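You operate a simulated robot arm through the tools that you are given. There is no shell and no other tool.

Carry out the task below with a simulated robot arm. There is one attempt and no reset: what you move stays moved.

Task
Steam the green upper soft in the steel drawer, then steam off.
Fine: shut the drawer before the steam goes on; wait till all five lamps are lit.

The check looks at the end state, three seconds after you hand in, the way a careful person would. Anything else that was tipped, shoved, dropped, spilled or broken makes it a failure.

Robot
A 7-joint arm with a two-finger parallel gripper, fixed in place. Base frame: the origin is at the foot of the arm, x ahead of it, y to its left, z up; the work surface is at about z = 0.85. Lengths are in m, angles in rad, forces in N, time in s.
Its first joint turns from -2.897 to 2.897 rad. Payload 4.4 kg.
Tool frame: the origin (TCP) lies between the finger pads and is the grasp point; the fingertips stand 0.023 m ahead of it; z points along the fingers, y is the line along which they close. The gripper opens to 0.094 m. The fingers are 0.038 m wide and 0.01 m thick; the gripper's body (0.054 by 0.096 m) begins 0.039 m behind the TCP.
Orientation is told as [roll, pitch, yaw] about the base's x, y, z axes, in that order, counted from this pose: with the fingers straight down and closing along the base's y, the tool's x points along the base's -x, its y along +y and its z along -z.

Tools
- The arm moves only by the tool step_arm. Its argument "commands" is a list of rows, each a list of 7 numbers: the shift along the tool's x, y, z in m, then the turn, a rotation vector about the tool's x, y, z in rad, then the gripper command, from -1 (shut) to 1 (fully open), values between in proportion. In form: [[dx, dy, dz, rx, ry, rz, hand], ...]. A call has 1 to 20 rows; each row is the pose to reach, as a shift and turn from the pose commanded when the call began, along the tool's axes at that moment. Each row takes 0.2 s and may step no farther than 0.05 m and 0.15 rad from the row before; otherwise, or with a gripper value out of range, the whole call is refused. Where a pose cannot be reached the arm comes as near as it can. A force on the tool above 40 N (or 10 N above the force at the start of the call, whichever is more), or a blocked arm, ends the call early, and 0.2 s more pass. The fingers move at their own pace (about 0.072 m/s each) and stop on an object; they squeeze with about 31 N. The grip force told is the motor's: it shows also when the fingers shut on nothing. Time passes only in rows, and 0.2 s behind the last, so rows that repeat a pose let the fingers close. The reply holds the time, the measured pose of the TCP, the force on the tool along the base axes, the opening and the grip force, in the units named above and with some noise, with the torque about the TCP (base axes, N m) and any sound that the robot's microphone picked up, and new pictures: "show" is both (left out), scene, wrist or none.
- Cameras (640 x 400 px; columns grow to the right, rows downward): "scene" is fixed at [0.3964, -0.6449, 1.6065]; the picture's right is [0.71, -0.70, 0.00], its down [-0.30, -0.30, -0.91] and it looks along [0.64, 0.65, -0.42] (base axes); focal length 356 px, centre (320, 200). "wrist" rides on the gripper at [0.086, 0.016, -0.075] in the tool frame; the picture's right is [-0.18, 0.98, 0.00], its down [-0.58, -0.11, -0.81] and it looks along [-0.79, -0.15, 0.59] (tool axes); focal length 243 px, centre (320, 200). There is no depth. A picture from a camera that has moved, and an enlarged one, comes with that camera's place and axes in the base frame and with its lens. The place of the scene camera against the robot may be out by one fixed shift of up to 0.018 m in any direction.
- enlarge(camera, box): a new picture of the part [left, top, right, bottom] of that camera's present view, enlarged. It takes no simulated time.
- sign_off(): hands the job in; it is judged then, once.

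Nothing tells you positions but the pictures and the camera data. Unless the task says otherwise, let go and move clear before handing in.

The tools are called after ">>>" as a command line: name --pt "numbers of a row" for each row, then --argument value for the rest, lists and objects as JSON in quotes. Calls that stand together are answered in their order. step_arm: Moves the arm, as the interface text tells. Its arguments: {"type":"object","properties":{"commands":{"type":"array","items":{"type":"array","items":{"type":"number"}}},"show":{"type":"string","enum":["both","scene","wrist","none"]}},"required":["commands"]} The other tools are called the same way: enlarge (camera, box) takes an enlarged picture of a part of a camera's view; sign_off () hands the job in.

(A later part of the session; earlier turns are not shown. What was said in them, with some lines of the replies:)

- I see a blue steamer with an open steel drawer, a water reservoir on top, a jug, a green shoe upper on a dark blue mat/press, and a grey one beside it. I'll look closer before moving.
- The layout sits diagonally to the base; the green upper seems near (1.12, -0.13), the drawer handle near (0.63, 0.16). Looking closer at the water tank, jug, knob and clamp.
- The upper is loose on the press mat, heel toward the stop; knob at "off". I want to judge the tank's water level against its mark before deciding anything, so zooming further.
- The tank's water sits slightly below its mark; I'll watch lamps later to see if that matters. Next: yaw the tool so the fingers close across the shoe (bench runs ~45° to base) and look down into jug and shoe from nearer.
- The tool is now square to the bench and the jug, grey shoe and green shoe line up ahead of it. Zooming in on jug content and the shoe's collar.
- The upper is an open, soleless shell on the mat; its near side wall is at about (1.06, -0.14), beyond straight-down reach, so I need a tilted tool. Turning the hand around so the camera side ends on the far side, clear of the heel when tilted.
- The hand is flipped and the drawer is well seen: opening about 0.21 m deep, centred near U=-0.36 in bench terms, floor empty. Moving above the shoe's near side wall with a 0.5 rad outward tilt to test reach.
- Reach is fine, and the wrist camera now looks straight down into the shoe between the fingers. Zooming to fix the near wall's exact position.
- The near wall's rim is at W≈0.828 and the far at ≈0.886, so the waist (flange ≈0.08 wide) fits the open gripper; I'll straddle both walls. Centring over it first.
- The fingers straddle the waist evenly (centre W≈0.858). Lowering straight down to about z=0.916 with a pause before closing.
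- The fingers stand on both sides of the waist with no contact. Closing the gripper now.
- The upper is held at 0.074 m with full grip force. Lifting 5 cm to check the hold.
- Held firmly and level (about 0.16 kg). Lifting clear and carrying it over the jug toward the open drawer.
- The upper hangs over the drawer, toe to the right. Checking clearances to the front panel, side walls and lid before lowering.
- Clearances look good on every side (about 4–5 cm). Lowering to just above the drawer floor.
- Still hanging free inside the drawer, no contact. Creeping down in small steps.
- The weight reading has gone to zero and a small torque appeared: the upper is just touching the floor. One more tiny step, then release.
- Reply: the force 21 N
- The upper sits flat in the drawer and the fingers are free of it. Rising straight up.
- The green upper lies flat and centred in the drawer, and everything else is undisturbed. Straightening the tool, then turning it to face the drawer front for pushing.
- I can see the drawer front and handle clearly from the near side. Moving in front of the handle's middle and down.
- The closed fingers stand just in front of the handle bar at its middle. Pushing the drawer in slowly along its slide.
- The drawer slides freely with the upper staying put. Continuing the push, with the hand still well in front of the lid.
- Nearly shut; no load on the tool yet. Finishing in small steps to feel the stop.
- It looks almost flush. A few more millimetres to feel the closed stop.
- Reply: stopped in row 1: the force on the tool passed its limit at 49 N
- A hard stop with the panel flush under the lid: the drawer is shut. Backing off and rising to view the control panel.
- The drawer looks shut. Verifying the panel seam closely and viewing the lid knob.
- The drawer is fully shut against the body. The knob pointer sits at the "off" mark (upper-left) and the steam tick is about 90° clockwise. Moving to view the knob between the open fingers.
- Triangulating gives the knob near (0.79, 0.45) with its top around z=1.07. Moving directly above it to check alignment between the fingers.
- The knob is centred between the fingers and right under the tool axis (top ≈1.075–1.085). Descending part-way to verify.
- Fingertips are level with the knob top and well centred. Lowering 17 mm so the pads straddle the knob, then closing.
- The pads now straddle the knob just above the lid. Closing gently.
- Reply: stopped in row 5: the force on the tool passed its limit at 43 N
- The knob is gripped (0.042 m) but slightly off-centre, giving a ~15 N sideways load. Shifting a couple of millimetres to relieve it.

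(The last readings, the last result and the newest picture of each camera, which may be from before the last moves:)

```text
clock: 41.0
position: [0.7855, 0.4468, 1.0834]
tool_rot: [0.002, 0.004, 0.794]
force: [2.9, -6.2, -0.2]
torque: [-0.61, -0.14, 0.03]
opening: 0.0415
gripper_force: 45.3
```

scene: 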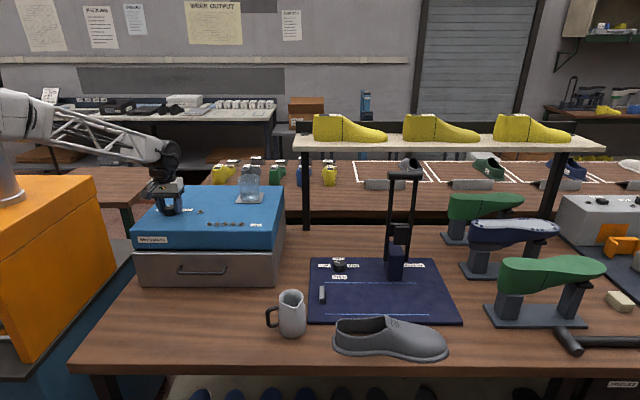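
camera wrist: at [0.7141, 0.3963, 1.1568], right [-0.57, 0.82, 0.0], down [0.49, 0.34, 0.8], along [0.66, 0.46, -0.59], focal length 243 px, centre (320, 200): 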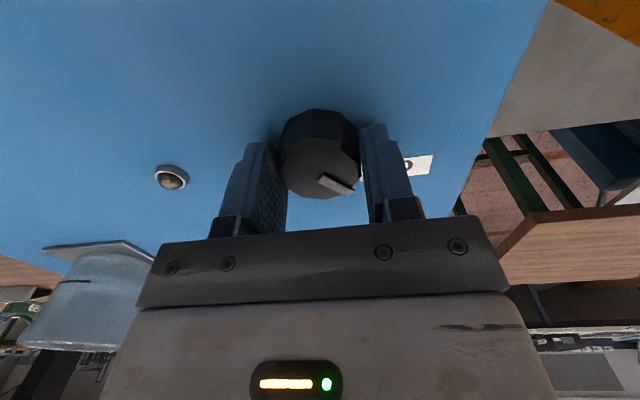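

Load is now small. Turning the knob clockwise (positive about tool z) in stages toward "steam".

>>> step_arm --pt "0 0 0 0 0 0.1 -0.6" --pt "0 0 0 0 0 0.2 -0.6" --pt "0 0 0 0 0 0.3 -0.6" --pt "0 0 0 0 0 0.4 -0.6"

>>> enlarge --camera "wrist" --box '[180, 60, 480, 240]'

>>> enlarge --camera "scene" --box '[130, 170, 290, 250]'

```text
clock: 42.1
position: [0.7861, 0.4456, 1.0826]
tool_rot: [0.001, 0.004, 0.39]
force: [1.4, -8.7, 0.7]
torque: [0.02, -0.11, -0.01]
opening: 0.0417
gripper_force: 45.5
stopped in row 4: the force on the tool passed its limit at 41 N (the readings are from after the stop); the commanded pose is now the measured one
camera wrist: at [0.7003, 0.4283, 1.1567], right [-0.2, 0.98, 0.0], down [0.58, 0.12, 0.8], along [0.79, 0.16, -0.59], focal length 243 px, centre (320, 200)
```

scene: 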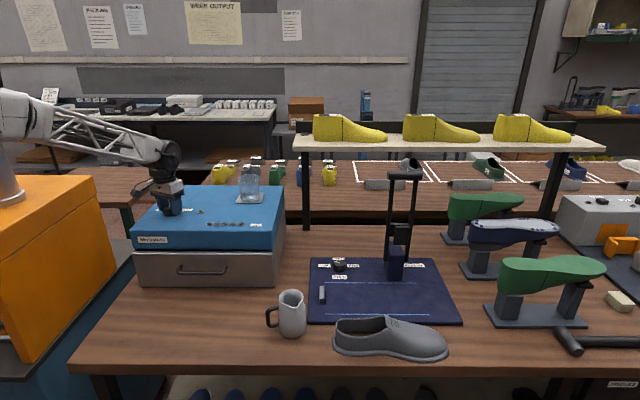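
wrist: 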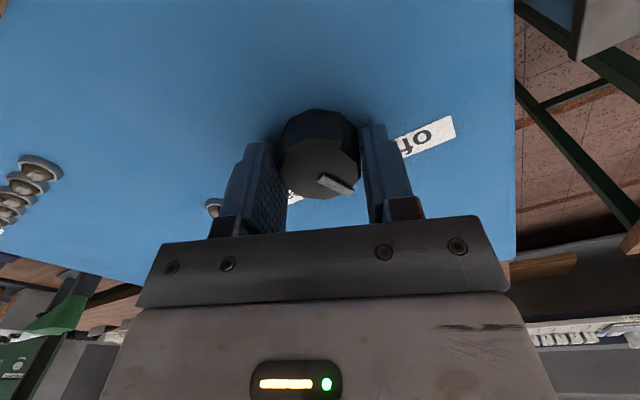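

```text
2.13 times, centred on (330, 150) of wrist
camera zoom: at [0.7003, 0.4283, 1.1567], right [-0.2, 0.98, 0.0], down [0.58, 0.12, 0.8], along [0.79, 0.16, -0.59], focal length 518 px, centre (299, 307)
```

zoom: 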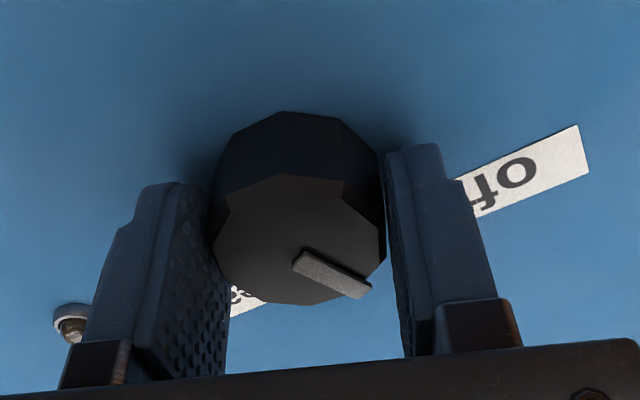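

```text
4.00 times, centred on (210, 210) of scene
camera zoom: at [0.3964, -0.6449, 1.6065], right [0.71, -0.7, 0.0], down [-0.3, -0.3, -0.91], along [0.64, 0.65, -0.42], focal length 1423 px, centre (760, 160)
```

zoom: 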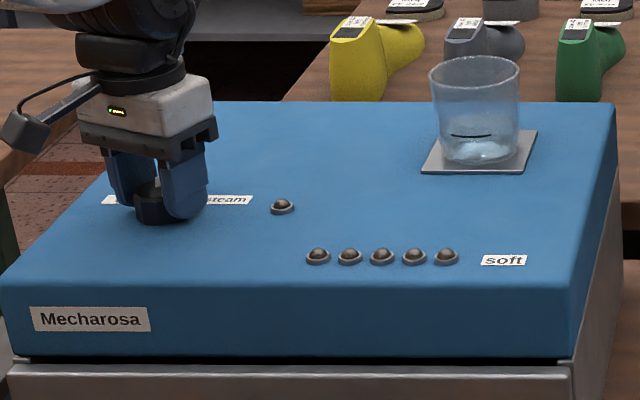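

The knob turns with the hand (pointer fixed relative to fingers); it stopped only on a small sideways load. Re-centring half a millimetre and turning on, slower.

>>> step_arm --pt "0.0002 -0.0007 0 0 0 0 -0.6" --pt "0.0002 -0.0007 0 0 0 0.08 -0.6" --pt "0.0002 -0.0007 0 0 0 0.16 -0.6" --pt "0.0002 -0.0007 0 0 0 0.24 -0.6" --pt "0.0002 -0.0007 0 0 0 0.32 -0.6" --pt "0.0002 -0.0007 0 0 0 0.4 -0.6"

>>> enlarge --camera "scene" --box '[130, 170, 290, 250]'

```text
clock: 43.5
position: [0.7862, 0.4458, 1.0825]
tool_rot: [-0.003, 0.003, -0.012]
force: [11.3, -1.8, -2.5]
torque: [0.37, 1.09, 0.05]
opening: 0.0418
gripper_force: 45.2
camera wrist: at [0.7002, 0.4628, 1.1567], right [0.19, 0.98, 0.0], down [0.58, -0.11, 0.8], along [0.79, -0.16, -0.59], focal length 243 px, centre (320, 200)
```

scene: 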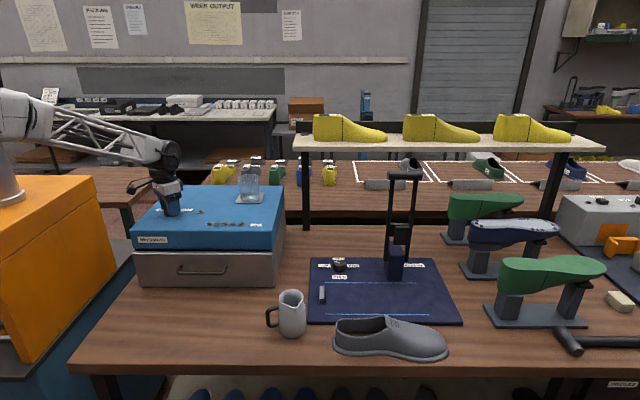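
wrist: 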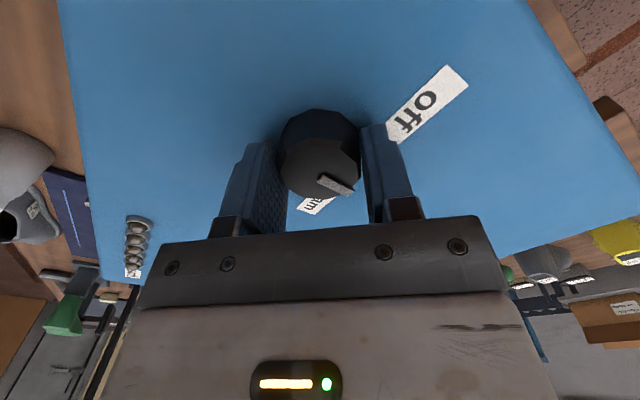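

```text
4.00 times, centred on (210, 210) of scene
camera zoom: at [0.3964, -0.6449, 1.6065], right [0.71, -0.7, 0.0], down [-0.3, -0.3, -0.91], along [0.64, 0.65, -0.42], focal length 1423 px, centre (760, 160)
```

zoom: 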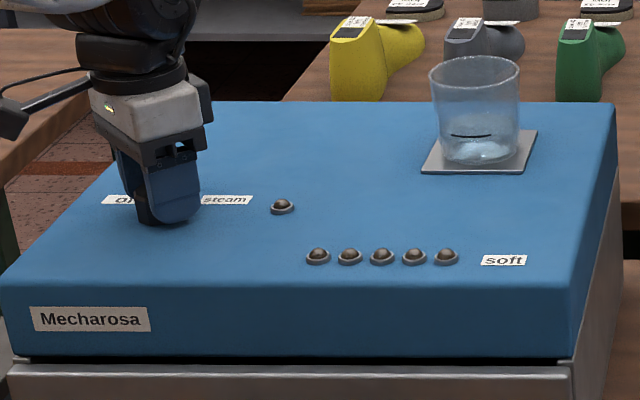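

Half-way round with the knob following. Continuing the turn.

>>> step_arm --pt "-0.0005 0 0 0 0 0.08 -0.6" --pt "-0.0005 0 0 0 0 0.16 -0.6" --pt "-0.0005 0 0 0 0 0.24 -0.6" --pt "-0.0005 0 0 0 0 0.32 -0.6" --pt "-0.0005 0 0 0 0 0.4 -0.6" --pt "-0.0005 0 0 0 0 0.48 -0.6" --pt "-0.0005 0 0 0 0 0.56 -0.6"

>>> enlarge --camera "scene" --box '[130, 170, 290, 250]'

>>> enlarge --camera "wrist" --box '[180, 60, 480, 240]'

```text
clock: 45.2
position: [0.7857, 0.4456, 1.0822]
tool_rot: [-0.003, 0.002, -0.562]
force: [-5.5, -9.4, 2.4]
torque: [-0.02, 0.01, 0.02]
opening: 0.0417
gripper_force: 44.7
stopped in row 7: the force on the tool passed its limit at 41 N (the readings are from after the stop); the commanded pose is now the measured one
camera wrist: at [0.7218, 0.5049, 1.1565], right [0.68, 0.73, 0.0], down [0.44, -0.4, 0.81], along [0.59, -0.55, -0.59], focal length 243 px, centre (320, 200)
```

scene: 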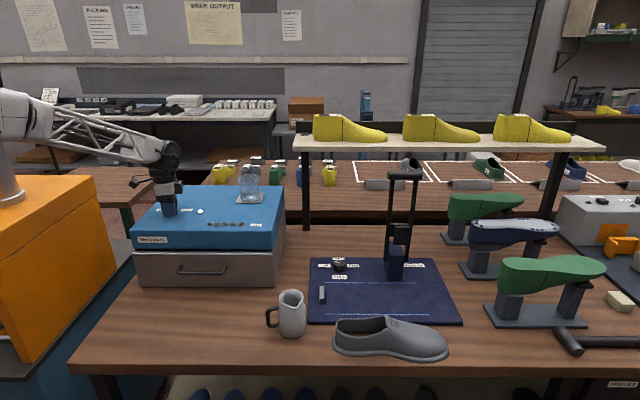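
wrist: 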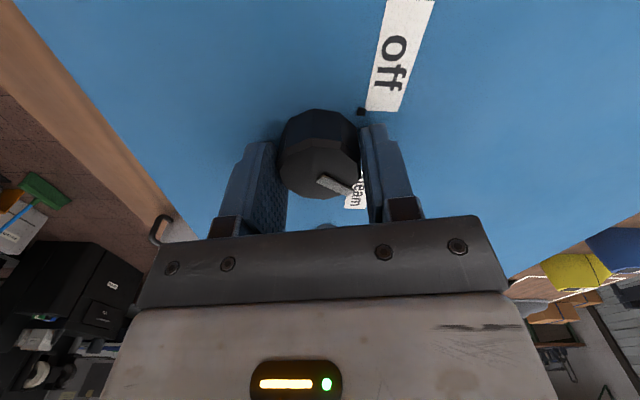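

```text
4.00 times, centred on (210, 210) of scene
camera zoom: at [0.3964, -0.6449, 1.6065], right [0.71, -0.7, 0.0], down [-0.3, -0.3, -0.91], along [0.64, 0.65, -0.42], focal length 1423 px, centre (760, 160)
```

zoom: 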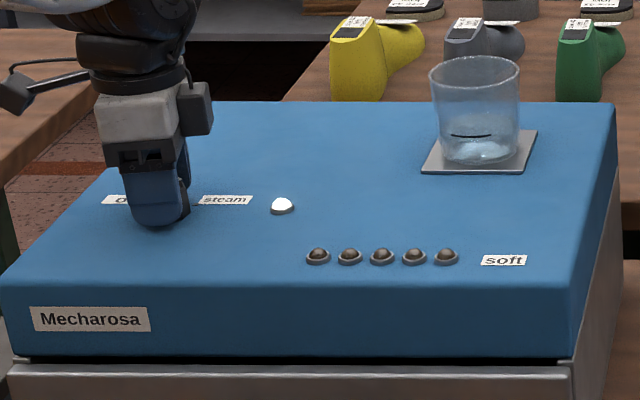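

```text
2.13 times, centred on (330, 150) of wrist
camera zoom: at [0.7218, 0.5049, 1.1565], right [0.68, 0.73, 0.0], down [0.44, -0.4, 0.81], along [0.59, -0.55, -0.59], focal length 518 px, centre (299, 307)
```

zoom: 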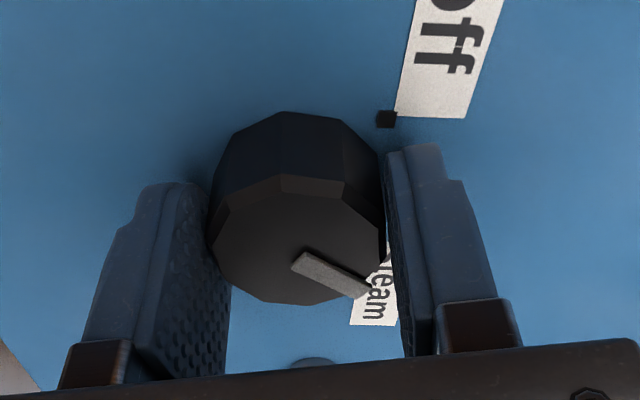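

The single indicator lamp is now lit white: steam is on. Holding the knob still and waiting, watching the row of five lamps.

>>> step_arm --pt "0 0 0 0 0 0 -0.6" --pt "0 0 0 0 0 0 -0.6" --pt "0 0 0 0 0 0 -0.6" --pt "0 0 0 0 0 0 -0.6" --pt "0 0 0 0 0 0 -0.6" --pt "0 0 0 0 0 0 -0.6" --pt "0 0 0 0 0 0 -0.6" --pt "0 0 0 0 0 0 -0.6" --pt "0 0 0 0 0 0 -0.6" --pt "0 0 0 0 0 0 -0.6" --pt "0 0 0 0 0 0 -0.6" --pt "0 0 0 0 0 0 -0.6" --pt "0 0 0 0 0 0 -0.6" --pt "0 0 0 0 0 0 -0.6" --pt "0 0 0 0 0 0 -0.6" --pt "0 0 0 0 0 0 -0.6" --pt "0 0 0 0 0 0 -0.6" --pt "0 0 0 0 0 0 -0.6" --pt "0 0 0 0 0 0 -0.6" --pt "0 0 0 0 0 0 -0.6" --show "scene"

>>> enlarge --camera "scene" --box '[130, 170, 290, 250]'

```text
clock: 49.4
position: [0.7877, 0.4452, 1.0833]
tool_rot: [-0.003, 0.001, -0.561]
force: [-6.9, -28.2, 4.4]
torque: [0.1, -0.18, 0.06]
opening: 0.0417
gripper_force: 45.3
```

scene: 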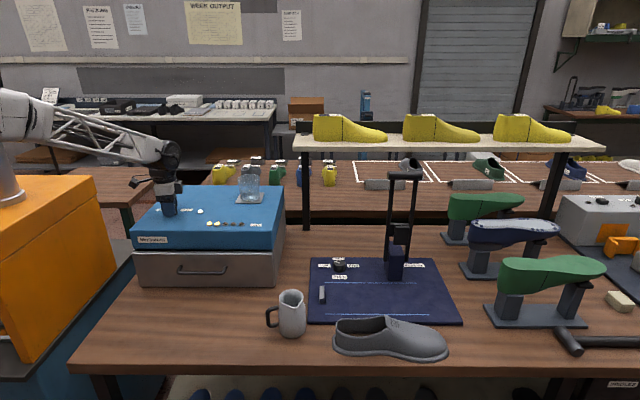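

```text
4.00 times, centred on (210, 210) of scene
camera zoom: at [0.3964, -0.6449, 1.6065], right [0.71, -0.7, 0.0], down [-0.3, -0.3, -0.91], along [0.64, 0.65, -0.42], focal length 1423 px, centre (760, 160)
```

zoom: 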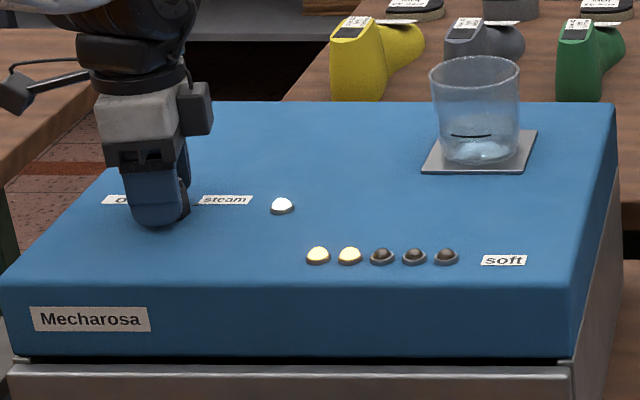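

Two of five lamps are lit after about four seconds. Keep waiting, easing the sideways load slightly.

>>> step_arm --pt "0 -0.001 0 0 0 0 -0.6" --pt "0 -0.001 0 0 0 0 -0.6" --pt "0 -0.001 0 0 0 0 -0.6" --pt "0 -0.001 0 0 0 0 -0.6" --pt "0 -0.001 0 0 0 0 -0.6" --pt "0 -0.001 0 0 0 0 -0.6" --pt "0 -0.001 0 0 0 0 -0.6" --pt "0 -0.001 0 0 0 0 -0.6" --pt "0 -0.001 0 0 0 0 -0.6" --pt "0 -0.001 0 0 0 0 -0.6" --pt "0 -0.001 0 0 0 0 -0.6" --pt "0 -0.001 0 0 0 0 -0.6" --pt "0 -0.001 0 0 0 0 -0.6" --pt "0 -0.001 0 0 0 0 -0.6" --pt "0 -0.001 0 0 0 0 -0.6" --pt "0 -0.001 0 0 0 0 -0.6" --pt "0 -0.001 0 0 0 0 -0.6" --show "scene"

>>> enlarge --camera "scene" --box '[130, 170, 290, 250]'

```text
clock: 52.3
position: [0.7865, 0.4445, 1.0836]
tool_rot: [-0.002, 0.002, -0.561]
force: [4.2, 1.9, -2.6]
torque: [0.5, -0.04, 0.02]
opening: 0.0418
gripper_force: 45.0
stopped in row 14: the force on the tool passed its limit at 40 N (the readings are from after the stop); the commanded pose is now the measured one
```

scene: 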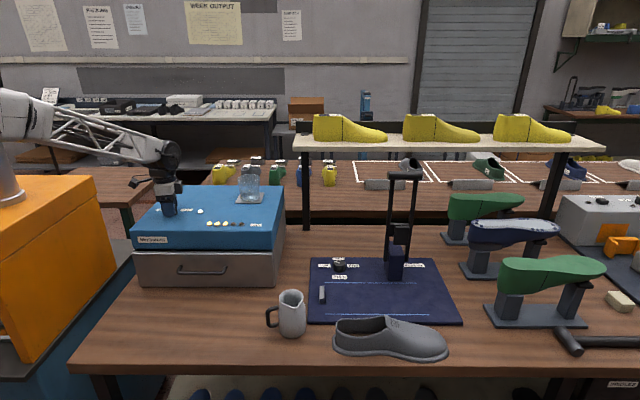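

```text
4.00 times, centred on (210, 210) of scene
camera zoom: at [0.3964, -0.6449, 1.6065], right [0.71, -0.7, 0.0], down [-0.3, -0.3, -0.91], along [0.64, 0.65, -0.42], focal length 1423 px, centre (760, 160)
```

zoom: 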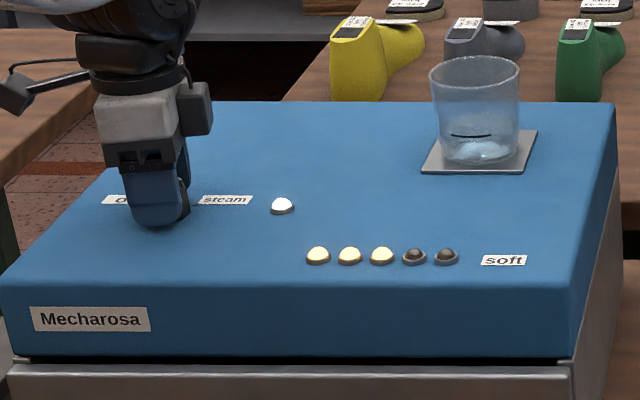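

Three lamps lit. Continuing to wait.

>>> step_arm --pt "0 0 0 0 0 0 -0.3" --pt "0 0 0 0 0 0 -0.3" --pt "0 0 0 0 0 0 -0.3" --pt "0 0 0 0 0 0 -0.3" --pt "0 0 0 0 0 0 -0.3" --pt "0 0 0 0 0 0 -0.3" --pt "0 0 0 0 0 0 -0.3" --pt "0 0 0 0 0 0 -0.3" --pt "0 0 0 0 0 0 -0.3" --pt "0 0 0 0 0 0 -0.3" --show "scene"

>>> enlarge --camera "scene" --box '[130, 170, 290, 250]'

```text
clock: 54.5
position: [0.7864, 0.4446, 1.0821]
tool_rot: [-0.003, 0.001, -0.561]
force: [11.7, 2.5, -5.1]
torque: [0.53, -0.42, 0.0]
opening: 0.0418
gripper_force: 44.5
```

scene: 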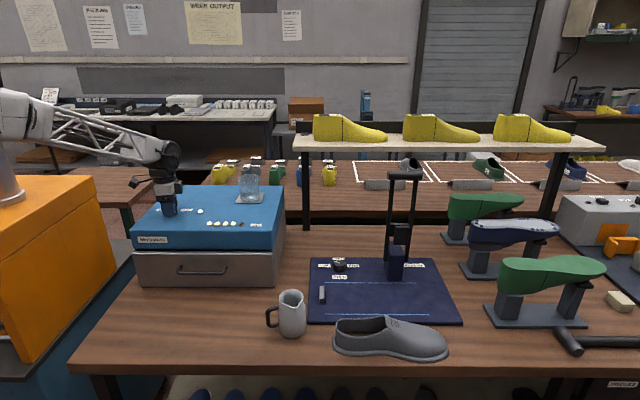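

```text
4.00 times, centred on (210, 210) of scene
camera zoom: at [0.3964, -0.6449, 1.6065], right [0.71, -0.7, 0.0], down [-0.3, -0.3, -0.91], along [0.64, 0.65, -0.42], focal length 1423 px, centre (760, 160)
```

zoom: 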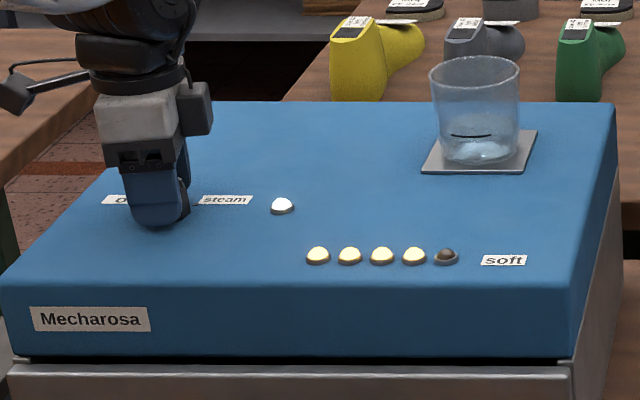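

Four lamps lit, one to go. Waiting a little more.

>>> step_arm --pt "0 0 0 0 0 0 -0.3" --pt "0 0 0 0 0 0 -0.3" --pt "0 0 0 0 0 0 -0.3" --pt "0 0 0 0 0 0 -0.3" --pt "0 0 0 0 0 0 -0.3" --pt "0 0 0 0 0 0 -0.3" --pt "0 0 0 0 0 0 -0.3" --show "scene"

>>> enlarge --camera "scene" --box '[130, 170, 290, 250]'

```text
clock: 56.1
position: [0.7875, 0.446, 1.0834]
tool_rot: [-0.003, 0.002, -0.562]
force: [13.5, 0.4, -4.3]
torque: [0.42, -0.41, -0.02]
opening: 0.0419
gripper_force: 45.3
```

scene: 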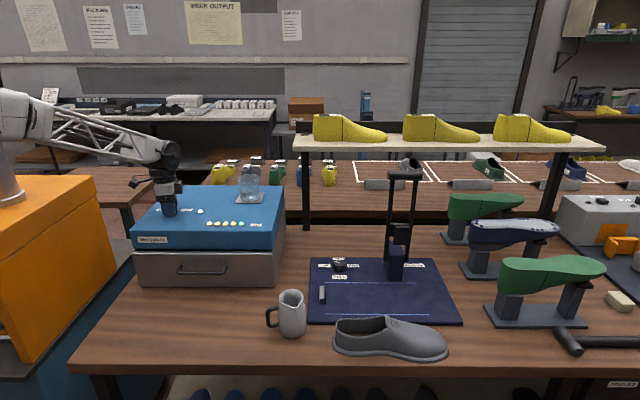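

```text
4.00 times, centred on (210, 210) of scene
camera zoom: at [0.3964, -0.6449, 1.6065], right [0.71, -0.7, 0.0], down [-0.3, -0.3, -0.91], along [0.64, 0.65, -0.42], focal length 1423 px, centre (760, 160)
```

zoom: 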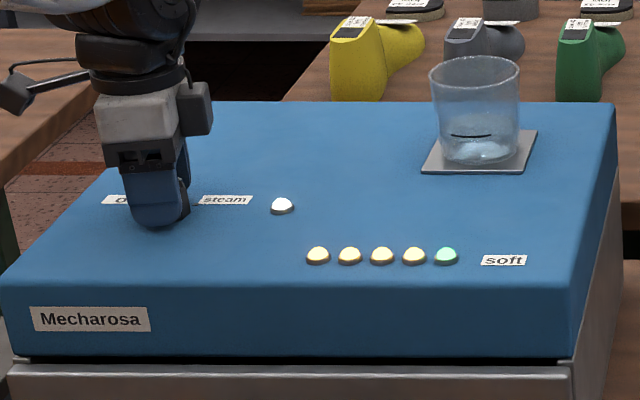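

All five lamps are lit, the last one green. Turning the knob back to off now.

>>> step_arm --pt "0 0 0 0 0 -0.1 -0.4" --pt "0 0 0 0 0 -0.2 -0.4" --pt "0 0 0 0 0 -0.3 -0.4" --pt "0 0 0 0 0 -0.4 -0.4" --pt "0 0 0 0 0 -0.5 -0.4" --pt "0 0 0 0 0 -0.6 -0.4" --pt "0 0 0 0 0 -0.7 -0.4" --pt "0 0 0 0 0 -0.8 -0.4" --show "scene"

```text
clock: 57.9
position: [0.7863, 0.4453, 1.0834]
tool_rot: [0.0, 0.002, 0.24]
force: [2.7, 6.2, -8.6]
torque: [0.58, -0.89, -0.01]
opening: 0.0419
gripper_force: 44.5
```

scene: 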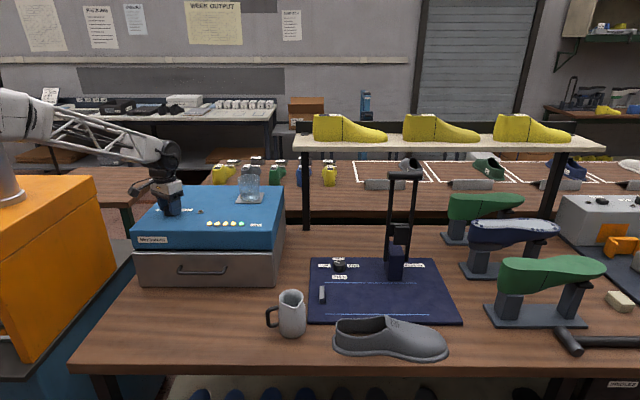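

The steam lamp has gone dark while the five stay lit. Finishing the turn to the "off" mark.

>>> step_arm --pt "0 0 0 0 0 -0.09 -0.4" --pt "0 0 0 0 0 -0.18 -0.4" --pt "0 0 0 0 0 -0.27 -0.4" --pt "0 0 0 0 0 -0.36 -0.4" --pt "0 0 0 0 0 -0.45 -0.4" --pt "0 0 0 0 0 -0.555 -0.4"

>>> enlarge --camera "scene" --box '[130, 170, 290, 250]'

>>> enlarge --camera "wrist" --box '[180, 60, 480, 240]'

```text
clock: 58.8
position: [0.7864, 0.4467, 1.0836]
tool_rot: [0.0, 0.003, 0.53]
force: [3.4, 12.8, -5.7]
torque: [-0.18, -0.53, 0.01]
opening: 0.0415
gripper_force: 45.1
stopped in row 4: the force on the tool passed its limit at 41 N (the readings are from after the stop); the commanded pose is now the measured one
camera wrist: at [0.7032, 0.4167, 1.1567], right [-0.34, 0.94, 0.0], down [0.56, 0.2, 0.81], along [0.76, 0.27, -0.59], focal length 243 px, centre (320, 200)
```

scene: 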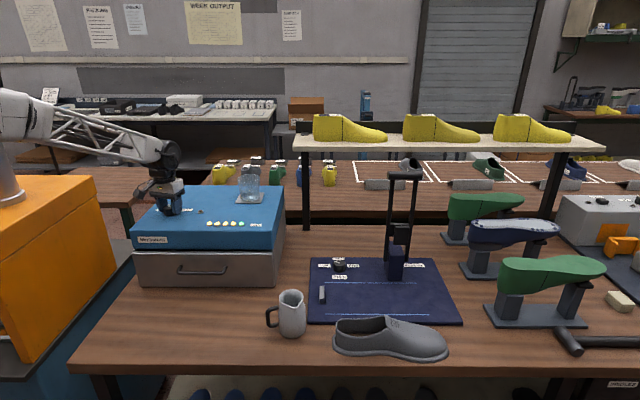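
wrist: 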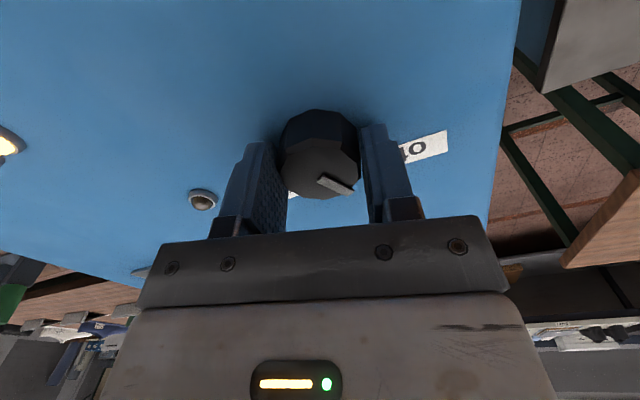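

```text
4.00 times, centred on (210, 210) of scene
camera zoom: at [0.3964, -0.6449, 1.6065], right [0.71, -0.7, 0.0], down [-0.3, -0.3, -0.91], along [0.64, 0.65, -0.42], focal length 1423 px, centre (760, 160)
```

zoom: 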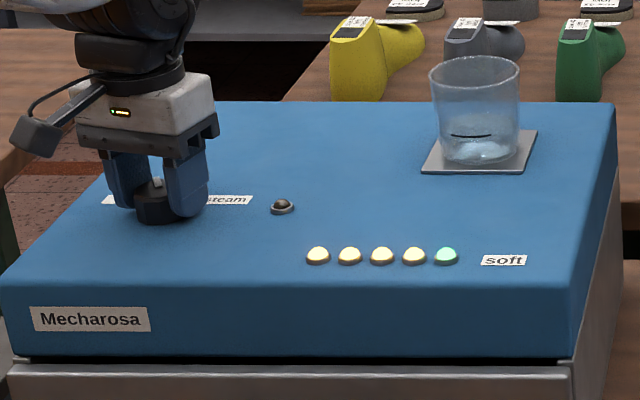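

```text
2.13 times, centred on (330, 150) of wrist
camera zoom: at [0.7032, 0.4167, 1.1567], right [-0.34, 0.94, 0.0], down [0.56, 0.2, 0.81], along [0.76, 0.27, -0.59], focal length 518 px, centre (299, 307)
```

zoom: 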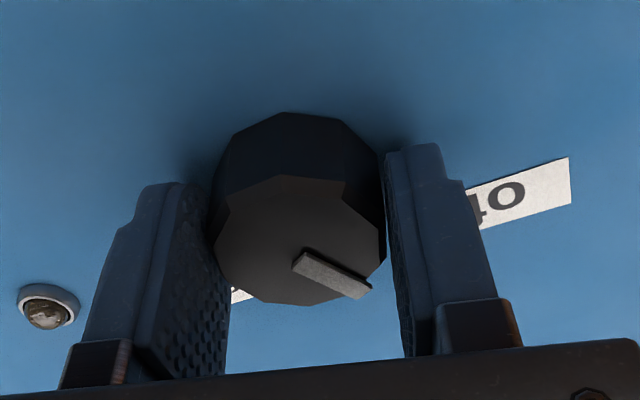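

Steam is off and all five lamps remain lit. A last quarter radian brings the pointer back to where it began.

>>> step_arm --pt "0 0.0008 0 0 0 0 -0.4" --pt "0 0.0008 0 0 0 -0.07 -0.4" --pt "0 0.0008 0 0 0 -0.14 -0.4" --pt "0 0.0008 0 0 0 -0.21 -0.4" --pt "0 0.0008 0 0 0 -0.265 -0.4" --show "none"

```text
clock: 60.0
position: [0.7858, 0.4459, 1.0826]
tool_rot: [0.002, 0.001, 0.794]
force: [2.1, 4.3, -4.1]
torque: [-0.75, -0.12, 0.05]
opening: 0.0419
gripper_force: 44.7
```

The knob is back at its starting angle. Opening the fingers and rising clear.

>>> step_arm --pt "0 0 0 0 0 0 0.2" --pt "0 0 0 0 0 0 0.6" --pt "0 0 0 0 0 0 0.9" --pt "0 0 0 0 0 0 0.9" --pt "0 0 -0.04 0 0 0 0.9" --pt "0 0 -0.09 0 0 0 0.9" --pt "0.03 0 -0.13 0 0 0 0.9" --pt "0.07 0 -0.16 0 0 0 0.9" --pt "0.11 0 -0.18 0 0 0 0.9"

>>> enlarge --camera "scene" --box '[130, 170, 290, 250]'

>>> enlarge --camera "wrist" --box '[220, 0, 420, 180]'

>>> enlarge --camera "scene" --box '[120, 220, 320, 350]'

```text
clock: 62.0
position: [0.7083, 0.3717, 1.2634]
tool_rot: [0.002, 0.004, 0.792]
force: [-0.2, 0.0, -1.6]
torque: [0.01, 0.03, -0.02]
opening: 0.0894
gripper_force: 0.1
camera wrist: at [0.6368, 0.3218, 1.3371], right [-0.57, 0.82, 0.0], down [0.49, 0.34, 0.8], along [0.66, 0.46, -0.59], focal length 243 px, centre (320, 200)
```

scene: 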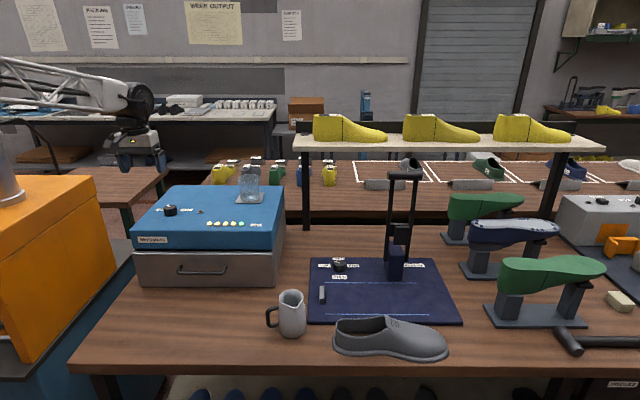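
wrist: 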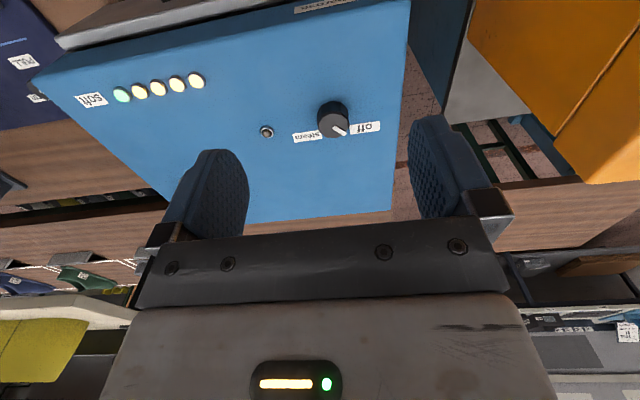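

```text
4.00 times, centred on (210, 210) of scene
camera zoom: at [0.3964, -0.6449, 1.6065], right [0.71, -0.7, 0.0], down [-0.3, -0.3, -0.91], along [0.64, 0.65, -0.42], focal length 1423 px, centre (760, 160)
```

zoom: 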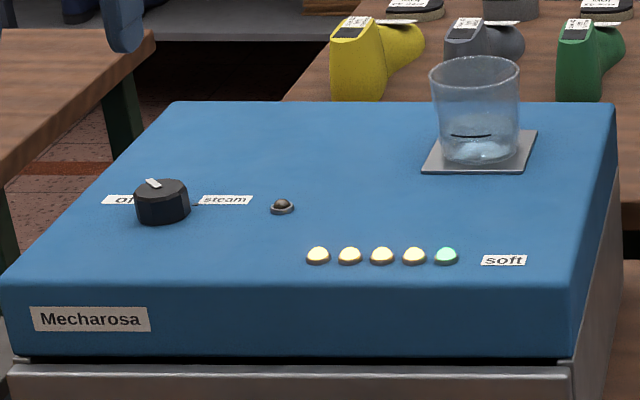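

```text
2.22 times, centred on (320, 90) of wrist
camera zoom: at [0.6368, 0.3218, 1.3371], right [-0.57, 0.82, 0.0], down [0.49, 0.34, 0.8], along [0.66, 0.46, -0.59], focal length 539 px, centre (320, 444)
```

zoom: 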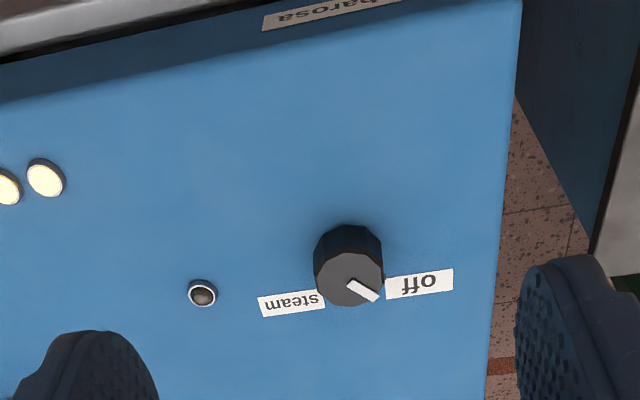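

```text
3.08 times, centred on (220, 285) of scene
camera zoom: at [0.3964, -0.6449, 1.6065], right [0.71, -0.7, 0.0], down [-0.3, -0.3, -0.91], along [0.64, 0.65, -0.42], focal length 1095 px, centre (628, -62)
```

zoom: 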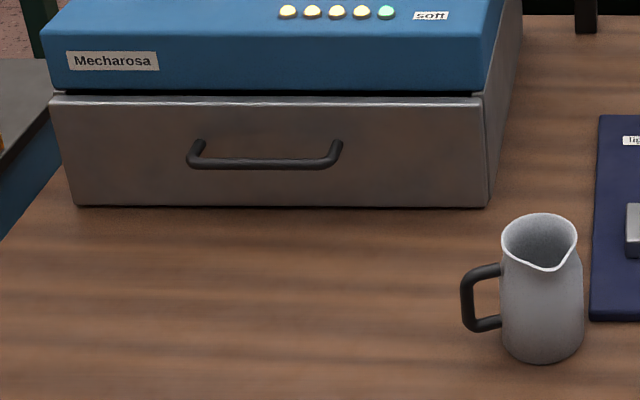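

The knob points to off, the steam lamp is dark and all five lamps are lit. The drawer is shut with the green upper inside, everything else is where it was, and the arm is clear. Handing in.

>>> sign_off

```text
The job is handed in.
```

The green upper has been steamed, and it's lying in the shut steel drawer. All five lamps lit, the last one green. I then turned the knob back to off, and the steam lamp is out.

- **Order:** the drawer was fully shut before the steam went on. The steam ran about 11 seconds, until the fifth lamp lit.
- **Water level:** the water in the tank was slightly below its mark at the start. The steamer ran without trouble, so I didn't top it up from the jug.
- **Rest of the bench:** in the last pictures, the jug, grey shoe and everything else are where they started. The arm has let go and is clear of the steamer.

The job is handed in, but no result of the check has come back yet.
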